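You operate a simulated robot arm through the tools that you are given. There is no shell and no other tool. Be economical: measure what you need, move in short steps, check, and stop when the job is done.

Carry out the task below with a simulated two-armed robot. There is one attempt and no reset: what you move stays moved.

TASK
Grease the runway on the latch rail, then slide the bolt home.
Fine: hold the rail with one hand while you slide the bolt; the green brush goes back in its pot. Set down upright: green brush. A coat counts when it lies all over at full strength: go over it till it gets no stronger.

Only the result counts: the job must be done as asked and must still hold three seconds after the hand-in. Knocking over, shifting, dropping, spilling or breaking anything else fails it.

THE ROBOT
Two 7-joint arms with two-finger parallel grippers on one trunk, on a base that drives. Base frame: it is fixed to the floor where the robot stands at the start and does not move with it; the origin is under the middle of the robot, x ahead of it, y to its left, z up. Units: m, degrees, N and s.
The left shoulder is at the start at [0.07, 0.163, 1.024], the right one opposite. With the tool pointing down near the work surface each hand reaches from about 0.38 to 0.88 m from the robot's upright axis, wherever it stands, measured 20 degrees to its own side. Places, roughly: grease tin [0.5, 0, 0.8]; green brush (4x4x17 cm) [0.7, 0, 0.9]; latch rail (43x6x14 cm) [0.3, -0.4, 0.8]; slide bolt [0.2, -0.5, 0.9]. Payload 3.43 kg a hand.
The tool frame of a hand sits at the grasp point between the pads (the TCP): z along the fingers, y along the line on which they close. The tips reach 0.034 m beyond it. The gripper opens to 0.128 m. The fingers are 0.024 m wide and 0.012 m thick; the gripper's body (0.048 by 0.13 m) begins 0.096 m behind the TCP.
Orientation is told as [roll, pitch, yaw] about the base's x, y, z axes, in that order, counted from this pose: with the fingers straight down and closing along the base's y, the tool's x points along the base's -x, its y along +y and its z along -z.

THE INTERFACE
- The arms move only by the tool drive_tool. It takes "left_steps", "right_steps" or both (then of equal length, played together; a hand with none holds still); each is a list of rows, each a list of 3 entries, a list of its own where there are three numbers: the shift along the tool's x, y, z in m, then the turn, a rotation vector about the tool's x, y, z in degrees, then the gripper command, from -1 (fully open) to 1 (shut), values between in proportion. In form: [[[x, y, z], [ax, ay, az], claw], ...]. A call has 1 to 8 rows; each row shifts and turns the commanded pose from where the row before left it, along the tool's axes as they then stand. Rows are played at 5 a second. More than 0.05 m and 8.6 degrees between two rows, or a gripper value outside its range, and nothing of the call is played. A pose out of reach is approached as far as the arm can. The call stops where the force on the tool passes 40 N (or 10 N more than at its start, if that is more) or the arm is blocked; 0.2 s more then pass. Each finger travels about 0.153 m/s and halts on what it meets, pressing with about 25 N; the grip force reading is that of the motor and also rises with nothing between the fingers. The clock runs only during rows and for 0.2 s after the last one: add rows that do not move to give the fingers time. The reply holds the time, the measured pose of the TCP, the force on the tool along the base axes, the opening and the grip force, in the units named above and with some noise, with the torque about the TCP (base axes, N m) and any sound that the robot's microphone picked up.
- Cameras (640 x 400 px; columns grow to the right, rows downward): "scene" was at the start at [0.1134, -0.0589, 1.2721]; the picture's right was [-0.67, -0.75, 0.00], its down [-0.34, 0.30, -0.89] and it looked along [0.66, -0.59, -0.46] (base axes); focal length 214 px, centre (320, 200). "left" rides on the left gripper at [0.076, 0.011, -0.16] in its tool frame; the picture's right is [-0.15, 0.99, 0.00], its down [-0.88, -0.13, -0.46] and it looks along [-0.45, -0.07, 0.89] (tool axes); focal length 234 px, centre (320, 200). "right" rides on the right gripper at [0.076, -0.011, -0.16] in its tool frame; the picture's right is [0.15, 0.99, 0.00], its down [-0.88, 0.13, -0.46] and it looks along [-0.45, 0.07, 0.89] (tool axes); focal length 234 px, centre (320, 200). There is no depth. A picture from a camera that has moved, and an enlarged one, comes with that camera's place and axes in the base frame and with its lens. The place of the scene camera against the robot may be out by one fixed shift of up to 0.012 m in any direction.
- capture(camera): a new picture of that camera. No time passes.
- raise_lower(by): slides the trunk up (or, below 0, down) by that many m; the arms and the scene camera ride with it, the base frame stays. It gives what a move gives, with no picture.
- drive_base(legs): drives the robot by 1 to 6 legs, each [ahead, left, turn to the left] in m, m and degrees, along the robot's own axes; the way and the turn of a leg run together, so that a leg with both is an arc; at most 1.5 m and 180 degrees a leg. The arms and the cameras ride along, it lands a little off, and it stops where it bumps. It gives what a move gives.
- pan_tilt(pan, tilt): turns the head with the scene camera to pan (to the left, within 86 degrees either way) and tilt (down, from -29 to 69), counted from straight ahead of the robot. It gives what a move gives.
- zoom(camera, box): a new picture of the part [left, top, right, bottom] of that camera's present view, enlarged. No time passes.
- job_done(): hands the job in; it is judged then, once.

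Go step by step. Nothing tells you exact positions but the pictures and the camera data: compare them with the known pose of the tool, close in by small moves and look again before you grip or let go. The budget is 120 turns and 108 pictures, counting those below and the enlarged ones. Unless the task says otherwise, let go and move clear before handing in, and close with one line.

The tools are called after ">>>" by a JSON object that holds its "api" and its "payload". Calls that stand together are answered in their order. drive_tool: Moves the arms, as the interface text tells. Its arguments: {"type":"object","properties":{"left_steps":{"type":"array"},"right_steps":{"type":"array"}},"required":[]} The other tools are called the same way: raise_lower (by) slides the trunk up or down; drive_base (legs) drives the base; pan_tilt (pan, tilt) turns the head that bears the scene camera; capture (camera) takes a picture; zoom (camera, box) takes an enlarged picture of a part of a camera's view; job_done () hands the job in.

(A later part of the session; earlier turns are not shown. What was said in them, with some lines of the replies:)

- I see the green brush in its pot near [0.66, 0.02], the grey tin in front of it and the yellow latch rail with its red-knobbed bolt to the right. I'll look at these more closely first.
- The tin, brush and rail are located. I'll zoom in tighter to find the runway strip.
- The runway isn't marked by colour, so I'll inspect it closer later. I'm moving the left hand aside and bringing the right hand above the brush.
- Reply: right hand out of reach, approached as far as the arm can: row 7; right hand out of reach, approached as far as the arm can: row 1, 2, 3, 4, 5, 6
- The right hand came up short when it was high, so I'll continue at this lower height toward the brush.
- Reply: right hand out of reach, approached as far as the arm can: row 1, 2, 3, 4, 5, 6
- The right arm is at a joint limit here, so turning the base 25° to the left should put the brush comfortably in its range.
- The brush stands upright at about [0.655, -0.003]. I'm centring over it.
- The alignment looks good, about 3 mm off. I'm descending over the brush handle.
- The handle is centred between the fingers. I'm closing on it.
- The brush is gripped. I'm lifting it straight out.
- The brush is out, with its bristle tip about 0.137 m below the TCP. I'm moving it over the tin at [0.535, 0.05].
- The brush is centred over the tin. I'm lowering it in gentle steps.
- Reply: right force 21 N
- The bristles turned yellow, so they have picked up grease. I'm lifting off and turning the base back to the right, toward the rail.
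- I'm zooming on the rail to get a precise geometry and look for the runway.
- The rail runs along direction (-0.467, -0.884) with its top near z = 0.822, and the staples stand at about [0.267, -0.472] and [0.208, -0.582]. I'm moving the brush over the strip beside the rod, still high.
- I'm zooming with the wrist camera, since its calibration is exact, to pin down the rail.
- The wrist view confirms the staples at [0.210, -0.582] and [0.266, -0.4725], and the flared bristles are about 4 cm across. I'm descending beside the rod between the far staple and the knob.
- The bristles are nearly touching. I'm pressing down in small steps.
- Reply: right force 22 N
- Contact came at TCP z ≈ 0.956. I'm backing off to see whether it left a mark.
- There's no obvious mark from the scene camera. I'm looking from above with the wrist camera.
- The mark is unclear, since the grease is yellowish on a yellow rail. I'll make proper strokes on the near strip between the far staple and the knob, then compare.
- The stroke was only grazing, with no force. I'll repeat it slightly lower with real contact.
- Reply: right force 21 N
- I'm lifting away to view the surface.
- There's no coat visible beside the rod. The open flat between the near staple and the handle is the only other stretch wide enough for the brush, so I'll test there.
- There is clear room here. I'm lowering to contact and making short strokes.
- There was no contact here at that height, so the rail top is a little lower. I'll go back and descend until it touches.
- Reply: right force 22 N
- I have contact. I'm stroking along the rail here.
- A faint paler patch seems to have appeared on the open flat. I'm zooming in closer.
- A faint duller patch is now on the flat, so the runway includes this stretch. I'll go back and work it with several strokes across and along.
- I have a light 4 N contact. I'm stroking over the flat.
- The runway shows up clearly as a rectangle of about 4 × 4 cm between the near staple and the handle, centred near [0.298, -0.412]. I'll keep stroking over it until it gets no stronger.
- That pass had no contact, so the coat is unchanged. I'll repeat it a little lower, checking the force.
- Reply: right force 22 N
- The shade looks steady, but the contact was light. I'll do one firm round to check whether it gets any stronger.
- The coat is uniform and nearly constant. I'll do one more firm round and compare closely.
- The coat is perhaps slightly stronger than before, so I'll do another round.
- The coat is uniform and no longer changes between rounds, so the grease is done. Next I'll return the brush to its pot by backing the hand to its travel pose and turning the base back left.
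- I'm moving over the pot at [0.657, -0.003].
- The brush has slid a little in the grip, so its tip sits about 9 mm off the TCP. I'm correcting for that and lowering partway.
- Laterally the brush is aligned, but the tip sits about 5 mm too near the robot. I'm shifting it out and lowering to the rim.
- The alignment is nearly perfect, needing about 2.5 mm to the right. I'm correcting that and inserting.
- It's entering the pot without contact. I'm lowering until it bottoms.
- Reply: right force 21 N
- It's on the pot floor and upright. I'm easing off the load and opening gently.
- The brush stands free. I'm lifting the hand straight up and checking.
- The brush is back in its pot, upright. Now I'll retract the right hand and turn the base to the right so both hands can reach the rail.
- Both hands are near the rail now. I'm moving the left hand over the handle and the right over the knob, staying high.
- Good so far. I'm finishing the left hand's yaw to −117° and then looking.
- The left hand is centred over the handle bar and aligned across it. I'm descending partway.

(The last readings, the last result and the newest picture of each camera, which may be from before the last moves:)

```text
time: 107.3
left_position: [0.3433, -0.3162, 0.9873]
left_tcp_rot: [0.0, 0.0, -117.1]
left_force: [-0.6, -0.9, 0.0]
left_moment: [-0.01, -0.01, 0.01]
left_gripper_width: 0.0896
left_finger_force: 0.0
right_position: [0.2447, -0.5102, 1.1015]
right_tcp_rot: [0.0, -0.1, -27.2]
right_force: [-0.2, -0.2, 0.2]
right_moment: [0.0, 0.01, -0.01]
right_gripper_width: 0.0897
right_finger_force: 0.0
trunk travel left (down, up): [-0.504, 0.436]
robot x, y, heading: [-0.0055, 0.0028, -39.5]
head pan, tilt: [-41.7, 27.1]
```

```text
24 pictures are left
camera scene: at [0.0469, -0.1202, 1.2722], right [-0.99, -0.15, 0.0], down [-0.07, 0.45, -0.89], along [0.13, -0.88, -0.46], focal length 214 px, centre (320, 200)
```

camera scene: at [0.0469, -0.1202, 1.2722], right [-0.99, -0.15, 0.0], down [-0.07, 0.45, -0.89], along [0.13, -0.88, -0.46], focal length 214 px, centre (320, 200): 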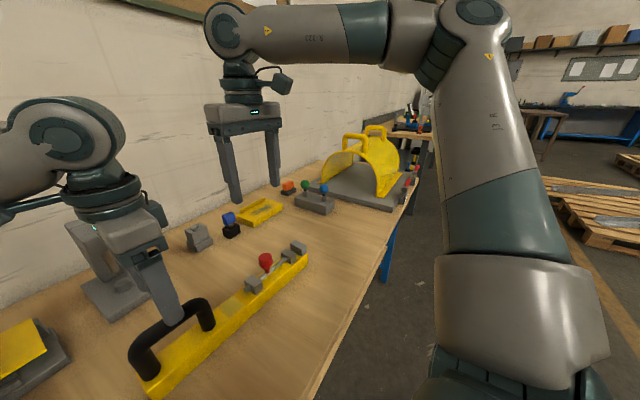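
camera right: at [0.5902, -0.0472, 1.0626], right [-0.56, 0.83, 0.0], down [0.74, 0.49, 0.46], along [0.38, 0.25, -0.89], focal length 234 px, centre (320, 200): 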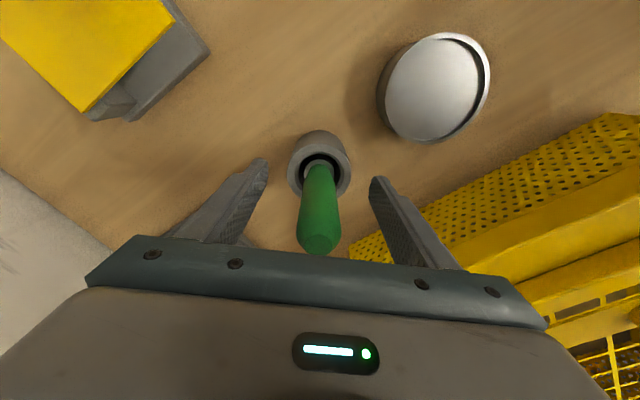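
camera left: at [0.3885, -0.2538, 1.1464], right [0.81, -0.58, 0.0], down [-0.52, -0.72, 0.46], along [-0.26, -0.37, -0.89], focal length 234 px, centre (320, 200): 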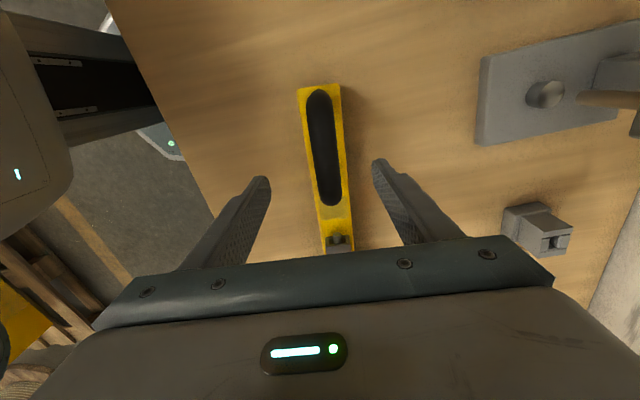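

The bar appears about 7 mm toward the wall side of the gripper's centre. I'm correcting and lowering some more.

>>> {"api": "drive_tool", "payload": {"left_steps": [[[0, 0.006, 0.03], [0, 0, 0], -0.4], [[0, 0, 0.02], [0, 0, 0], -0.4], [[0, 0, 0], [0, 0, 0], -0.4]]}}

>>> {"api": "capture", "payload": {"camera": "left"}}

>>> {"api": "zoom", "payload": {"camera": "scene", "box": [80, 230, 260, 400]}}

```text
time: 108.1
left_position: [0.3486, -0.32, 0.9372]
left_tcp_rot: [0.1, 0.0, -117.1]
left_force: [-0.3, -0.6, 0.0]
left_moment: [-0.01, 0.01, 0.02]
left_gripper_width: 0.0897
left_finger_force: 0.0
right_position: [0.2443, -0.5103, 1.1016]
right_tcp_rot: [0.1, 0.1, -27.2]
right_force: [0.3, 0.9, -0.2]
right_moment: [0.01, -0.02, 0.01]
right_gripper_width: 0.0894
right_finger_force: 0.0
trunk travel left (down, up): [-0.504, 0.436]
robot x, y, heading: [-0.0003, 0.0026, -39.4]
head pan, tilt: [-41.7, 27.1]
```

```text
23 pictures are left
camera left: at [0.3944, -0.2573, 1.0959], right [0.81, -0.58, 0.0], down [-0.52, -0.72, 0.46], along [-0.26, -0.37, -0.89], focal length 234 px, centre (320, 200)
```

left: 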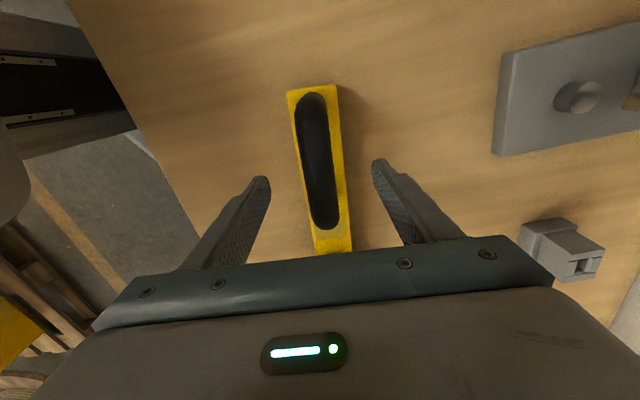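

```text
2.35 times, centred on (170, 315) of scene
camera zoom: at [0.0473, -0.1204, 1.2721], right [-0.99, -0.15, 0.0], down [-0.07, 0.45, -0.89], along [0.13, -0.88, -0.46], focal length 505 px, centre (673, -71)
```

zoom: 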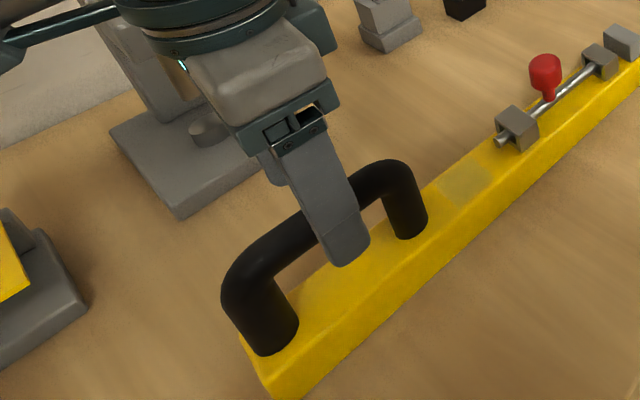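

The bar is centred between the fingertips. I'm going down 3 cm and closing gently.

>>> {"api": "drive_tool", "payload": {"left_steps": [[[0, 0, 0.02], [0, 0, 0], -0.4], [[0, 0, 0.008], [0, 0, 0], -0.4], [[0, 0, 0], [0, 0, 0], 0], [[0, 0, 0], [0, 0, 0], 0.3], [[0, 0, 0], [0, 0, 0], 0.55], [[0, 0, 0], [0, 0, 0], 0.7], [[0, 0, 0], [0, 0, 0], 1], [[0, 0, 0], [0, 0, 0], 1]]}}

>>> {"api": "zoom", "payload": {"camera": "scene", "box": [80, 230, 320, 400]}}

```text
time: 109.9
left_position: [0.3494, -0.319, 0.9087]
left_tcp_rot: [0.0, 0.0, -117.0]
left_force: [0.0, 0.5, 0.3]
left_moment: [-0.02, 0.04, -0.37]
left_gripper_width: 0.0274
left_finger_force: 25.1
right_position: [0.2444, -0.51, 1.1016]
right_tcp_rot: [-0.1, 0.1, -27.2]
right_force: [-0.9, -0.4, 0.3]
right_moment: [0.0, 0.04, -0.01]
right_gripper_width: 0.0897
right_finger_force: 0.0
trunk travel left (down, up): [-0.504, 0.436]
robot x, y, heading: [0.0015, 0.0035, -39.6]
head pan, tilt: [-41.7, 27.1]
```

```text
2.35 times, centred on (200, 315) of scene
camera zoom: at [0.0474, -0.1204, 1.2721], right [-0.99, -0.15, 0.0], down [-0.07, 0.45, -0.89], along [0.13, -0.88, -0.46], focal length 505 px, centre (602, -71)
```

zoom: 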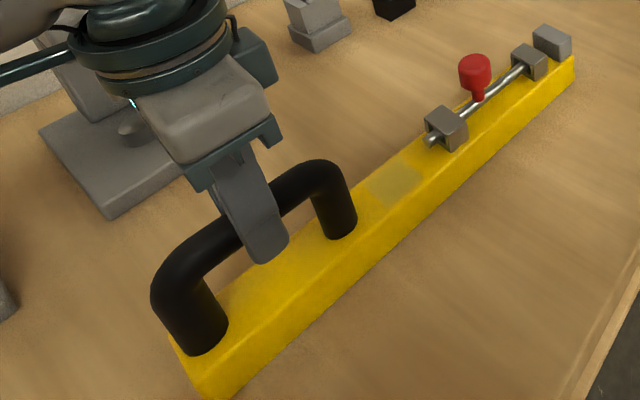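

The rail is held by its handle. Next I'm checking the knob with the right wrist camera.

>>> {"api": "capture", "payload": {"camera": "right"}}

```text
20 pictures are left
camera right: at [0.172, -0.4862, 1.2622], right [0.32, 0.95, 0.0], down [0.84, -0.29, 0.46], along [0.43, -0.15, -0.89], focal length 234 px, centre (320, 200)
```

right: 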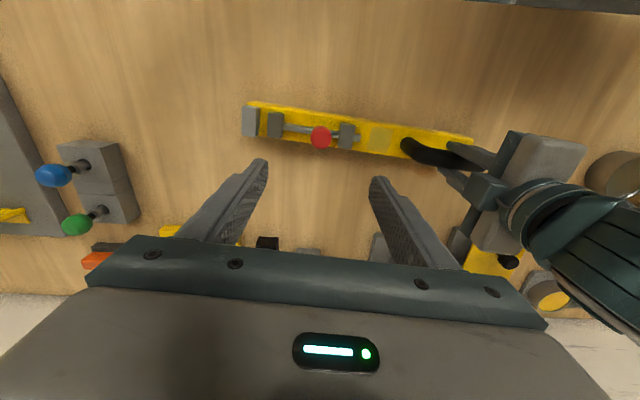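

The knob top is at [0.246, -0.511], centred under the right hand. I'm descending with a narrower opening.

>>> {"api": "drive_tool", "payload": {"right_steps": [[[-0.0015, 0, 0.045], [0, 0, 0], 0], [[0, 0, 0.045], [0, 0, 0], 0], [[0, 0, 0.045], [0, 0, 0], 0], [[0, 0, 0.035], [0, 0, 0], 0], [[0, 0, 0], [0, 0, 0], 0]], "left_steps": [[[0, 0, 0], [0, 0, 0], 1], [[0, 0, 0], [0, 0, 0], 1], [[0, 0, 0], [0, 0, 0], 1], [[0, 0, 0], [0, 0, 0], 1], [[0, 0, 0], [0, 0, 0], 1]]}}

>>> {"api": "zoom", "payload": {"camera": "scene", "box": [200, 190, 330, 310]}}

>>> {"api": "capture", "payload": {"camera": "right"}}

```text
time: 111.1
left_position: [0.3488, -0.3199, 0.9086]
left_tcp_rot: [0.1, 0.0, -117.1]
left_force: [-0.4, 0.7, 0.2]
left_moment: [0.07, -0.1, -0.16]
left_gripper_width: 0.0275
left_finger_force: 24.6
right_position: [0.2465, -0.5107, 0.9299]
right_tcp_rot: [0.1, 0.0, -27.2]
right_force: [-0.3, -0.6, -0.5]
right_moment: [-0.03, -0.02, 0.01]
right_gripper_width: 0.0641
right_finger_force: 0.0
trunk travel left (down, up): [-0.504, 0.436]
robot x, y, heading: [0.0008, 0.0005, -39.8]
head pan, tilt: [-41.7, 27.1]
```

```text
3.33 times, centred on (265, 250) of scene
camera zoom: at [0.0473, -0.1205, 1.2721], right [-0.99, -0.15, 0.0], down [-0.07, 0.45, -0.89], along [0.13, -0.88, -0.46], focal length 715 px, centre (503, 33)
```

zoom: 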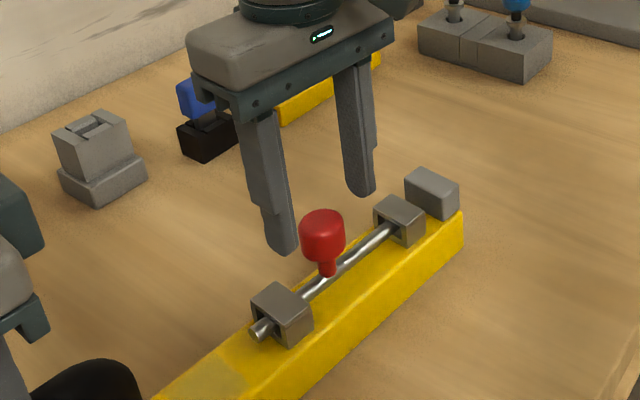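

```text
18 pictures are left
camera right: at [0.1735, -0.4865, 1.0914], right [0.32, 0.95, 0.0], down [0.84, -0.29, 0.46], along [0.43, -0.15, -0.89], focal length 234 px, centre (320, 200)
```

right: 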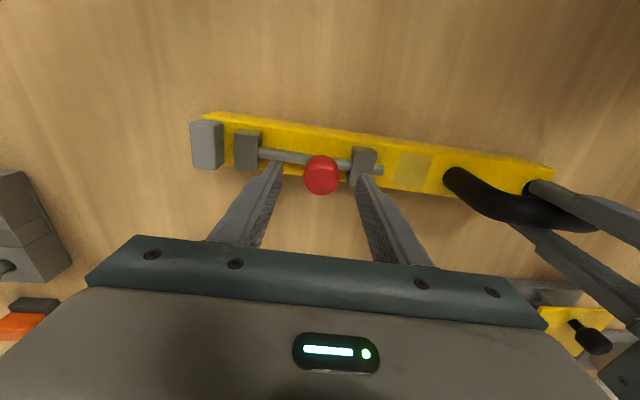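

The knob is well centred. I'm lowering to grasp height and closing.

>>> {"api": "drive_tool", "payload": {"right_steps": [[[0.001, 0, 0.018], [0, 0, 0], 0], [[0, 0, 0.016], [0, 0, 0], 0], [[0, 0, 0], [0, 0, 0], 0.3], [[0, 0, 0], [0, 0, 0], 0.5], [[0, 0, 0], [0, 0, 0], 0.8], [[0, 0, 0], [0, 0, 0], 1]], "left_steps": [[[0, 0, 0], [0, 0, 0], 1], [[0, 0, 0], [0, 0, 0], 1], [[0, 0, 0], [0, 0, 0], 1], [[0, 0, 0], [0, 0, 0], 1], [[0, 0, 0], [0, 0, 0], 1], [[0, 0, 0], [0, 0, 0], 1]]}}

>>> {"api": "zoom", "payload": {"camera": "scene", "box": [200, 190, 330, 310]}}

```text
time: 112.5
left_position: [0.3478, -0.3192, 0.908]
left_tcp_rot: [0.0, 0.0, -117.3]
left_force: [-0.5, 0.5, 0.8]
left_moment: [-0.33, 0.17, -0.23]
left_gripper_width: 0.0275
left_finger_force: 25.0
right_position: [0.2456, -0.5102, 0.8974]
right_tcp_rot: [0.1, 0.1, -27.3]
right_force: [-1.0, -0.6, 0.4]
right_moment: [0.3, -0.22, 0.01]
right_gripper_width: 0.0329
right_finger_force: 25.0
trunk travel left (down, up): [-0.504, 0.436]
robot x, y, heading: [-0.0005, 0.0022, -39.6]
head pan, tilt: [-41.7, 27.1]
```

```text
3.33 times, centred on (265, 250) of scene
camera zoom: at [0.0473, -0.1206, 1.2721], right [-0.99, -0.15, 0.0], down [-0.07, 0.45, -0.89], along [0.13, -0.88, -0.46], focal length 715 px, centre (503, 33)
```

zoom: 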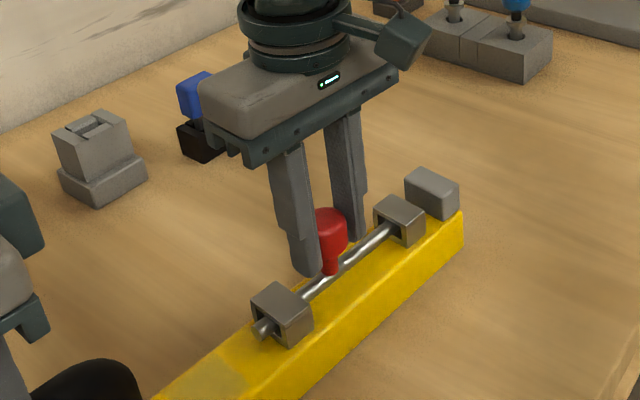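

The knob is gripped and both hands read low forces. I'm sliding toward the end block in small steps.

>>> {"api": "drive_tool", "payload": {"right_steps": [[[0, -0.005, 0], [0, 0, 0], 1], [[0, -0.005, 0], [0, 0, 0], 1], [[0, -0.005, 0], [0, 0, 0], 1], [[0, 0, 0], [0, 0, 0], 1]], "left_steps": [[[0, 0, 0], [0, 0, 0], 1], [[0, 0, 0], [0, 0, 0], 1], [[0, 0, 0], [0, 0, 0], 1], [[0, 0, 0], [0, 0, 0], 1]]}}

>>> {"api": "zoom", "payload": {"camera": "scene", "box": [200, 190, 330, 310]}}

```text
time: 113.5
left_position: [0.3492, -0.319, 0.908]
left_tcp_rot: [-0.1, -0.1, -117.2]
left_force: [-0.2, 1.9, 0.7]
left_moment: [-0.7, 0.4, -0.21]
left_gripper_width: 0.0277
left_finger_force: 25.2
right_position: [0.2377, -0.5242, 0.8964]
right_tcp_rot: [0.0, 0.0, -27.2]
right_force: [0.1, -0.6, -0.9]
right_moment: [0.34, -0.22, 0.05]
right_gripper_width: 0.0329
right_finger_force: 24.9
trunk travel left (down, up): [-0.504, 0.436]
robot x, y, heading: [-0.0009, -0.0005, -39.5]
head pan, tilt: [-41.7, 27.1]
```

```text
3.33 times, centred on (265, 250) of scene
camera zoom: at [0.0476, -0.1208, 1.272], right [-0.99, -0.15, 0.0], down [-0.07, 0.45, -0.89], along [0.13, -0.88, -0.46], focal length 715 px, centre (503, 33)
```

zoom: 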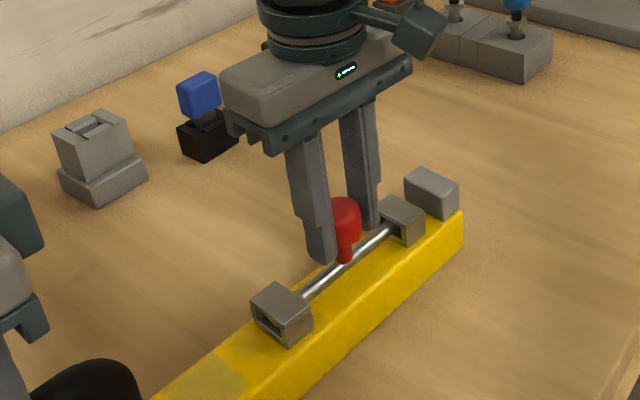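

The bolt slides freely and the rail stays put. I'm continuing.

>>> {"api": "drive_tool", "payload": {"right_steps": [[[0, -0.004, 0], [0, 0, 0], 1], [[0, -0.004, 0], [0, 0, 0], 1], [[0, -0.004, 0], [0, 0, 0], 1], [[0, 0, 0], [0, 0, 0], 1]], "left_steps": [[[0, 0, 0], [0, 0, 0], 1], [[0, 0, 0], [0, 0, 0], 1], [[0, 0, 0], [0, 0, 0], 1], [[0, 0, 0], [0, 0, 0], 1]]}}

>>> {"api": "zoom", "payload": {"camera": "scene", "box": [200, 190, 330, 310]}}

```text
time: 114.5
left_position: [0.3505, -0.3181, 0.9081]
left_tcp_rot: [0.0, 0.0, -117.2]
left_force: [-1.0, 0.3, 3.1]
left_moment: [-0.38, 0.23, -0.28]
left_gripper_width: 0.0276
left_finger_force: 24.9
right_position: [0.2316, -0.5343, 0.8963]
right_tcp_rot: [0.0, 0.1, -27.2]
right_force: [0.9, 0.3, -0.5]
right_moment: [-0.39, 0.11, 0.0]
right_gripper_width: 0.0329
right_finger_force: 25.5
trunk travel left (down, up): [-0.504, 0.436]
robot x, y, heading: [0.0018, -0.0005, -39.8]
head pan, tilt: [-41.7, 27.1]
```

```text
3.33 times, centred on (265, 250) of scene
camera zoom: at [0.0474, -0.1208, 1.2721], right [-0.99, -0.15, 0.0], down [-0.07, 0.45, -0.89], along [0.13, -0.88, -0.46], focal length 715 px, centre (503, 33)
```

zoom: 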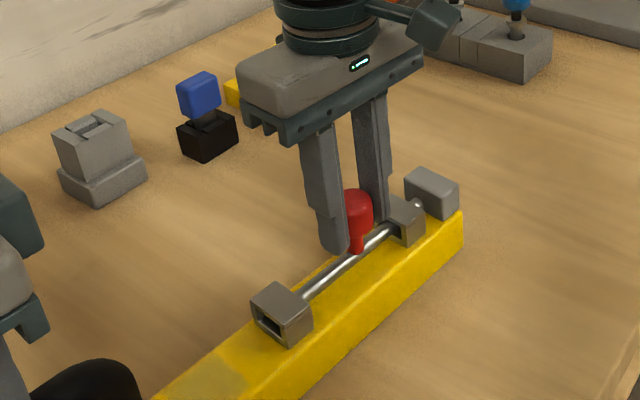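

The rod now spans the gap to the block. I'm going on in small steps until it stops.

>>> {"api": "drive_tool", "payload": {"right_steps": [[[0, -0.003, 0], [0, 0, 0], 1], [[0, -0.003, 0], [0, 0, 0], 1], [[0, 0, 0], [0, 0, 0], 1]], "left_steps": [[[0, 0, 0], [0, 0, 0], 1], [[0, 0, 0], [0, 0, 0], 1], [[0, 0, 0], [0, 0, 0], 1]]}}

>>> {"api": "zoom", "payload": {"camera": "scene", "box": [240, 210, 320, 280]}}

```text
time: 115.3
left_position: [0.3498, -0.3209, 0.9083]
left_tcp_rot: [0.1, 0.0, -117.1]
left_force: [-1.1, -0.2, 4.9]
left_moment: [-0.22, 0.12, -0.16]
left_gripper_width: 0.0273
left_finger_force: 25.0
right_position: [0.2307, -0.5397, 0.8965]
right_tcp_rot: [-0.1, 0.1, -27.1]
right_force: [1.4, 0.2, -1.0]
right_moment: [-0.34, 0.22, 0.05]
right_gripper_width: 0.0329
right_finger_force: 24.4
trunk travel left (down, up): [-0.504, 0.436]
robot x, y, heading: [0.0002, -0.002, -39.4]
head pan, tilt: [-41.7, 27.1]
```

```text
5.71 times, centred on (280, 245) of scene
camera zoom: at [0.0473, -0.1208, 1.2721], right [-0.99, -0.15, 0.0], down [-0.07, 0.45, -0.89], along [0.13, -0.88, -0.46], focal length 1226 px, centre (549, -57)
```

zoom: 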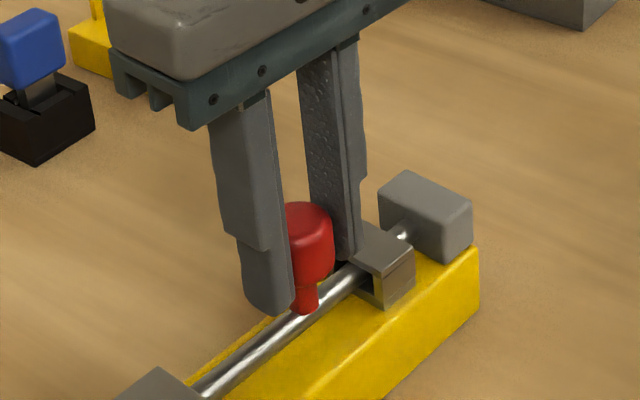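

>>> {"api": "drive_tool", "payload": {"right_steps": [[[0, -0.003, 0], [0, 0, 0], 1], [[0, -0.003, 0], [0, 0, 0], 1], [[0, 0, 0], [0, 0, 0], 1]], "left_steps": [[[0, 0, 0], [0, 0, 0], 1], [[0, 0, 0], [0, 0, 0], 1], [[0, 0, 0], [0, 0, 0], 1]]}}

```text
time: 116.1
left_position: [0.3494, -0.3207, 0.9077]
left_tcp_rot: [0.1, 0.0, -117.1]
left_force: [0.2, -1.6, 5.1]
left_moment: [0.11, -0.03, -0.14]
left_gripper_width: 0.0277
left_finger_force: 24.8
right_position: [0.228, -0.5453, 0.8978]
right_tcp_rot: [0.0, 0.0, -27.1]
right_force: [-0.8, 0.2, -0.5]
right_moment: [-0.28, 0.2, 0.08]
right_gripper_width: 0.0327
right_finger_force: 24.6
trunk travel left (down, up): [-0.504, 0.436]
robot x, y, heading: [-0.0003, -0.003, -39.7]
head pan, tilt: [-41.7, 27.1]
```

There's still no stop, so I'm continuing.

>>> {"api": "drive_tool", "payload": {"right_steps": [[[0, -0.003, 0], [0, 0, 0], 1], [[0, -0.003, 0], [0, 0, 0], 1], [[0, 0, 0], [0, 0, 0], 1]], "left_steps": [[[0, 0, 0], [0, 0, 0], 1], [[0, 0, 0], [0, 0, 0], 1], [[0, 0, 0], [0, 0, 0], 1]]}}

>>> {"api": "zoom", "payload": {"camera": "scene", "box": [220, 210, 320, 300]}}

```text
time: 116.9
left_position: [0.3492, -0.3199, 0.9079]
left_tcp_rot: [0.0, -0.1, -117.2]
left_force: [-4.5, -11.5, 3.2]
left_moment: [0.24, -0.13, -0.12]
left_gripper_width: 0.0276
left_finger_force: 24.7
right_position: [0.2255, -0.5485, 0.8976]
right_tcp_rot: [0.1, 0.1, -27.2]
right_force: [6.4, 11.8, -0.9]
right_moment: [-0.04, 0.1, 0.07]
right_gripper_width: 0.0332
right_finger_force: 24.7
trunk travel left (down, up): [-0.504, 0.436]
robot x, y, heading: [-0.0008, -0.0005, -39.9]
head pan, tilt: [-41.7, 27.1]
```

```text
4.44 times, centred on (270, 255) of scene
camera zoom: at [0.0475, -0.1205, 1.2721], right [-0.99, -0.15, 0.0], down [-0.07, 0.45, -0.89], along [0.13, -0.88, -0.46], focal length 953 px, centre (542, -44)
```

zoom: 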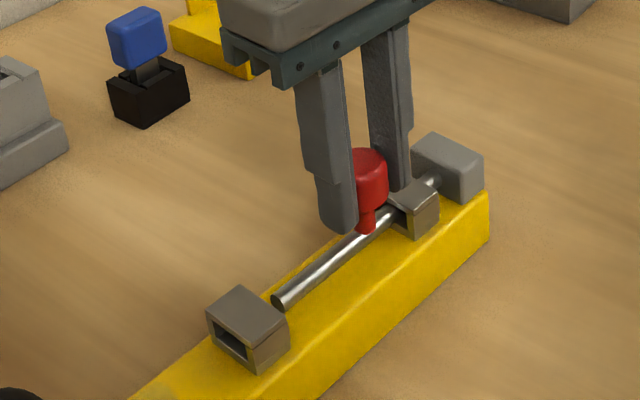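

A firm stop with equal and opposite forces on both hands means the bolt is against its end. I'll press slightly more to seat it.

>>> {"api": "drive_tool", "payload": {"right_steps": [[[0, -0.001, 0], [0, 0, 0], 1], [[0, -0.001, 0], [0, 0, 0], 1], [[0, 0, 0], [0, 0, 0], 1]], "left_steps": [[[0, 0, 0], [0, 0, 0], 1], [[0, 0, 0], [0, 0, 0], 1], [[0, 0, 0], [0, 0, 0], 1]]}}

```text
time: 117.7
left_position: [0.349, -0.3203, 0.9086]
left_tcp_rot: [-0.1, 0.0, -117.1]
left_force: [-11.0, -18.2, 0.3]
left_moment: [-0.2, 0.15, -0.13]
left_gripper_width: 0.0278
left_finger_force: 25.6
right_position: [0.224, -0.5518, 0.8973]
right_tcp_rot: [0.2, 0.0, -27.2]
right_force: [11.3, 19.1, 0.5]
right_moment: [0.15, -0.08, 0.05]
right_gripper_width: 0.0331
right_finger_force: 25.3
trunk travel left (down, up): [-0.504, 0.436]
robot x, y, heading: [-0.003, -0.0038, -39.8]
head pan, tilt: [-41.7, 27.1]
```

Seated. I'm relieving the load, then opening the right hand while the left still holds, and lifting clear.

>>> {"api": "drive_tool", "payload": {"right_steps": [[[0, 0.002, 0], [0, 0, 0], 1], [[0, 0, 0], [0, 0, 0], 0.4], [[0, 0, 0], [0, 0, 0], 0.1], [[0, 0, 0], [0, 0, 0], 0.1], [[0, 0, -0.03], [0, 0, 0], 0.1], [[0, 0, -0.04], [0, 0, 0], 0.1], [[0, 0, -0.045], [0, 0, 0], 0.1], [[0, 0, -0.045], [0, 0, 0], 0.1]], "left_steps": [[[0, 0, 0], [0, 0, 0], 1], [[0, 0, 0], [0, 0, 0], 1], [[0, 0, 0], [0, 0, 0], 1], [[0, 0, 0], [0, 0, 0], 1], [[0, 0, 0], [0, 0, 0], 1], [[0, 0, 0], [0, 0, 0], 1], [[0, 0, 0], [0, 0, 0], 1], [[0, 0, 0], [0, 0, 0], 1]]}}

>>> {"api": "zoom", "payload": {"camera": "scene", "box": [200, 210, 320, 310]}}

>>> {"api": "zoom", "payload": {"camera": "right", "box": [190, 60, 470, 210]}}

```text
time: 119.5
left_position: [0.3484, -0.3189, 0.908]
left_tcp_rot: [-0.1, 0.0, -117.1]
left_force: [-0.7, -0.3, -0.5]
left_moment: [0.65, -0.33, -0.02]
left_gripper_width: 0.0275
left_finger_force: 25.1
right_position: [0.2253, -0.5491, 1.0574]
right_tcp_rot: [0.0, 0.0, -27.3]
right_force: [-0.3, -0.1, -0.6]
right_moment: [-0.01, 0.03, -0.01]
right_gripper_width: 0.0577
right_finger_force: 0.1
trunk travel left (down, up): [-0.504, 0.436]
robot x, y, heading: [0.0025, -0.0011, -39.8]
head pan, tilt: [-41.7, 27.1]
```

```text
4.00 times, centred on (260, 260) of scene
camera zoom: at [0.0474, -0.12, 1.272], right [-0.99, -0.15, 0.0], down [-0.07, 0.45, -0.89], along [0.13, -0.88, -0.46], focal length 858 px, centre (560, -40)
```

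zoom: 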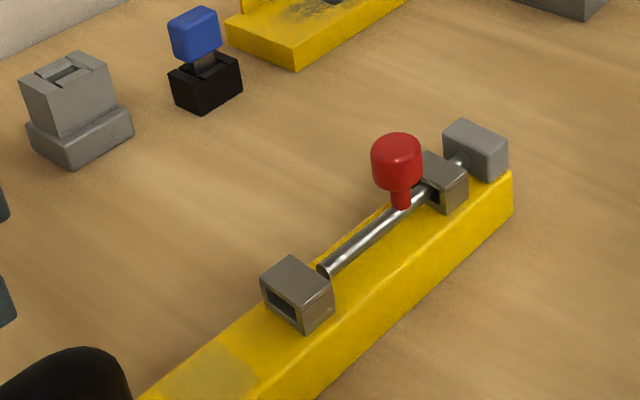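

```text
2.29 times, centred on (330, 135) of right
camera zoom: at [0.1529, -0.5251, 1.2191], right [0.32, 0.95, 0.0], down [0.84, -0.29, 0.46], along [0.43, -0.15, -0.89], focal length 535 px, centre (297, 349)
```

zoom: 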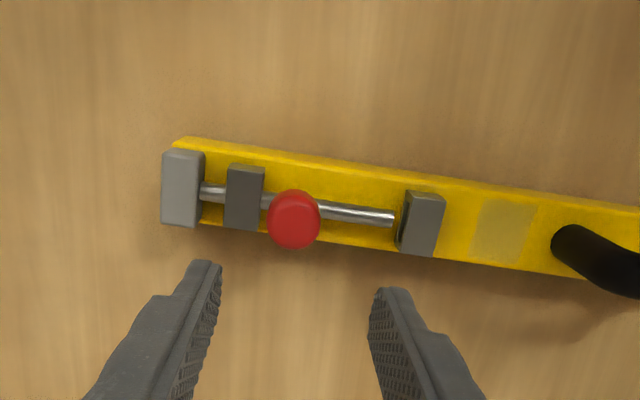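

The bolt rod reaches the end block and stays there. I'm releasing the handle with the left hand and lifting clear.

>>> {"api": "drive_tool", "payload": {"left_steps": [[[0, 0, 0], [0, 0, 0], 0.5], [[0, 0, 0], [0, 0, 0], 0.1], [[0, 0, 0], [0, 0, 0], -0.3], [[0, 0, 0], [0, 0, 0], -0.3], [[0, 0, -0.03], [0, 0, 0], -0.3], [[0, 0, -0.045], [0, 0, 0], -0.3], [[0, 0, -0.045], [0, 0, 0], -0.3], [[0, 0, -0.045], [0, 0, 0], -0.3]]}}

>>> {"api": "capture", "payload": {"camera": "scene"}}

>>> {"api": "zoom", "payload": {"camera": "left", "box": [240, 40, 420, 250]}}

```text
time: 121.3
left_position: [0.3485, -0.3181, 1.0727]
left_tcp_rot: [0.0, 0.1, -117.1]
left_force: [-0.4, 0.1, 0.0]
left_moment: [-0.02, -0.01, 0.03]
left_gripper_width: 0.0834
left_finger_force: 0.1
right_position: [0.224, -0.5478, 1.0574]
right_tcp_rot: [0.0, -0.2, -27.1]
right_force: [0.4, 0.1, -0.2]
right_moment: [0.0, -0.03, 0.03]
right_gripper_width: 0.0577
right_finger_force: 0.1
trunk travel left (down, up): [-0.504, 0.436]
robot x, y, heading: [0.0001, 0.0018, -39.6]
head pan, tilt: [-41.7, 27.1]
```

```text
10 pictures are left
camera scene: at [0.0463, -0.1198, 1.2722], right [-0.99, -0.15, 0.0], down [-0.07, 0.45, -0.89], along [0.13, -0.88, -0.45], focal length 214 px, centre (320, 200)
```

scene: 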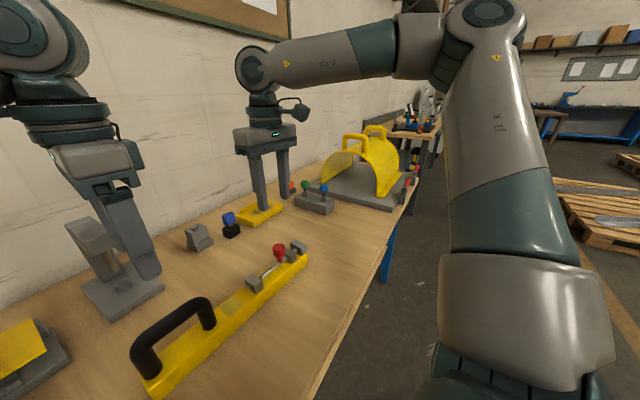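

```text
1.90 times, centred on (330, 145) of left
camera zoom: at [0.394, -0.2565, 1.2326], right [0.81, -0.58, 0.0], down [-0.52, -0.72, 0.45], along [-0.26, -0.37, -0.89], focal length 446 px, centre (301, 305)
```

zoom: 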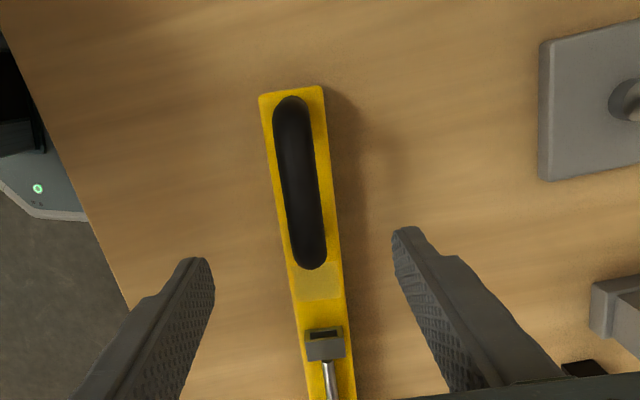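

Both hands are clear and the rail hasn't moved. One last look at the brush in its pot.

>>> {"api": "pan_tilt", "payload": {"pan": 30, "tilt": 35}}

>>> {"api": "capture", "payload": {"camera": "scene"}}

```text
time: 122.7
left_position: [0.35, -0.3195, 1.0722]
left_tcp_rot: [0.0, 0.0, -117.1]
left_force: [-0.1, 0.1, -0.5]
left_moment: [0.03, -0.01, 0.03]
left_gripper_width: 0.0829
left_finger_force: 0.0
right_position: [0.2271, -0.5493, 1.0572]
right_tcp_rot: [0.0, 0.0, -27.2]
right_force: [-0.5, -0.2, 1.0]
right_moment: [-0.01, -0.03, 0.02]
right_gripper_width: 0.0577
right_finger_force: 0.1
trunk travel left (down, up): [-0.504, 0.436]
robot x, y, heading: [-0.0006, 0.0003, -39.4]
head pan, tilt: [30.0, 35.0]
```

```text
8 pictures are left
camera scene: at [0.1203, -0.0447, 1.2597], right [-0.17, -0.99, 0.0], down [-0.57, 0.1, -0.82], along [0.81, -0.14, -0.57], focal length 214 px, centre (320, 200)
```

scene: 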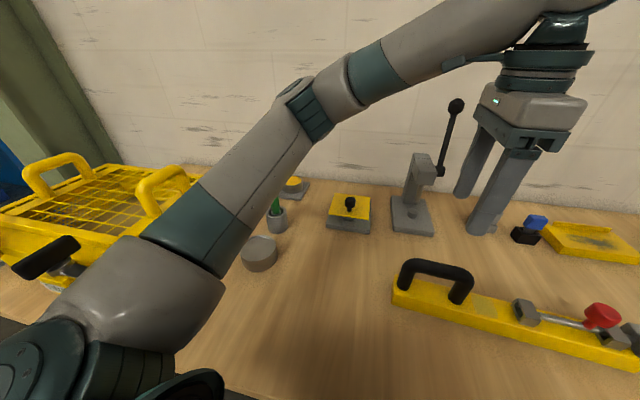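

The brush stands in its pot, the runway is coated and the bolt is home, so I'm handing in.

>>> {"api": "job_done", "payload": {}}

```text
The job is handed in.
```

I greased the runway until the coat got no stronger. Then I slid the bolt to its stop at the end block while the other hand held the rail. The green brush is upright in its pot, and I handed the job in with both hands clear.
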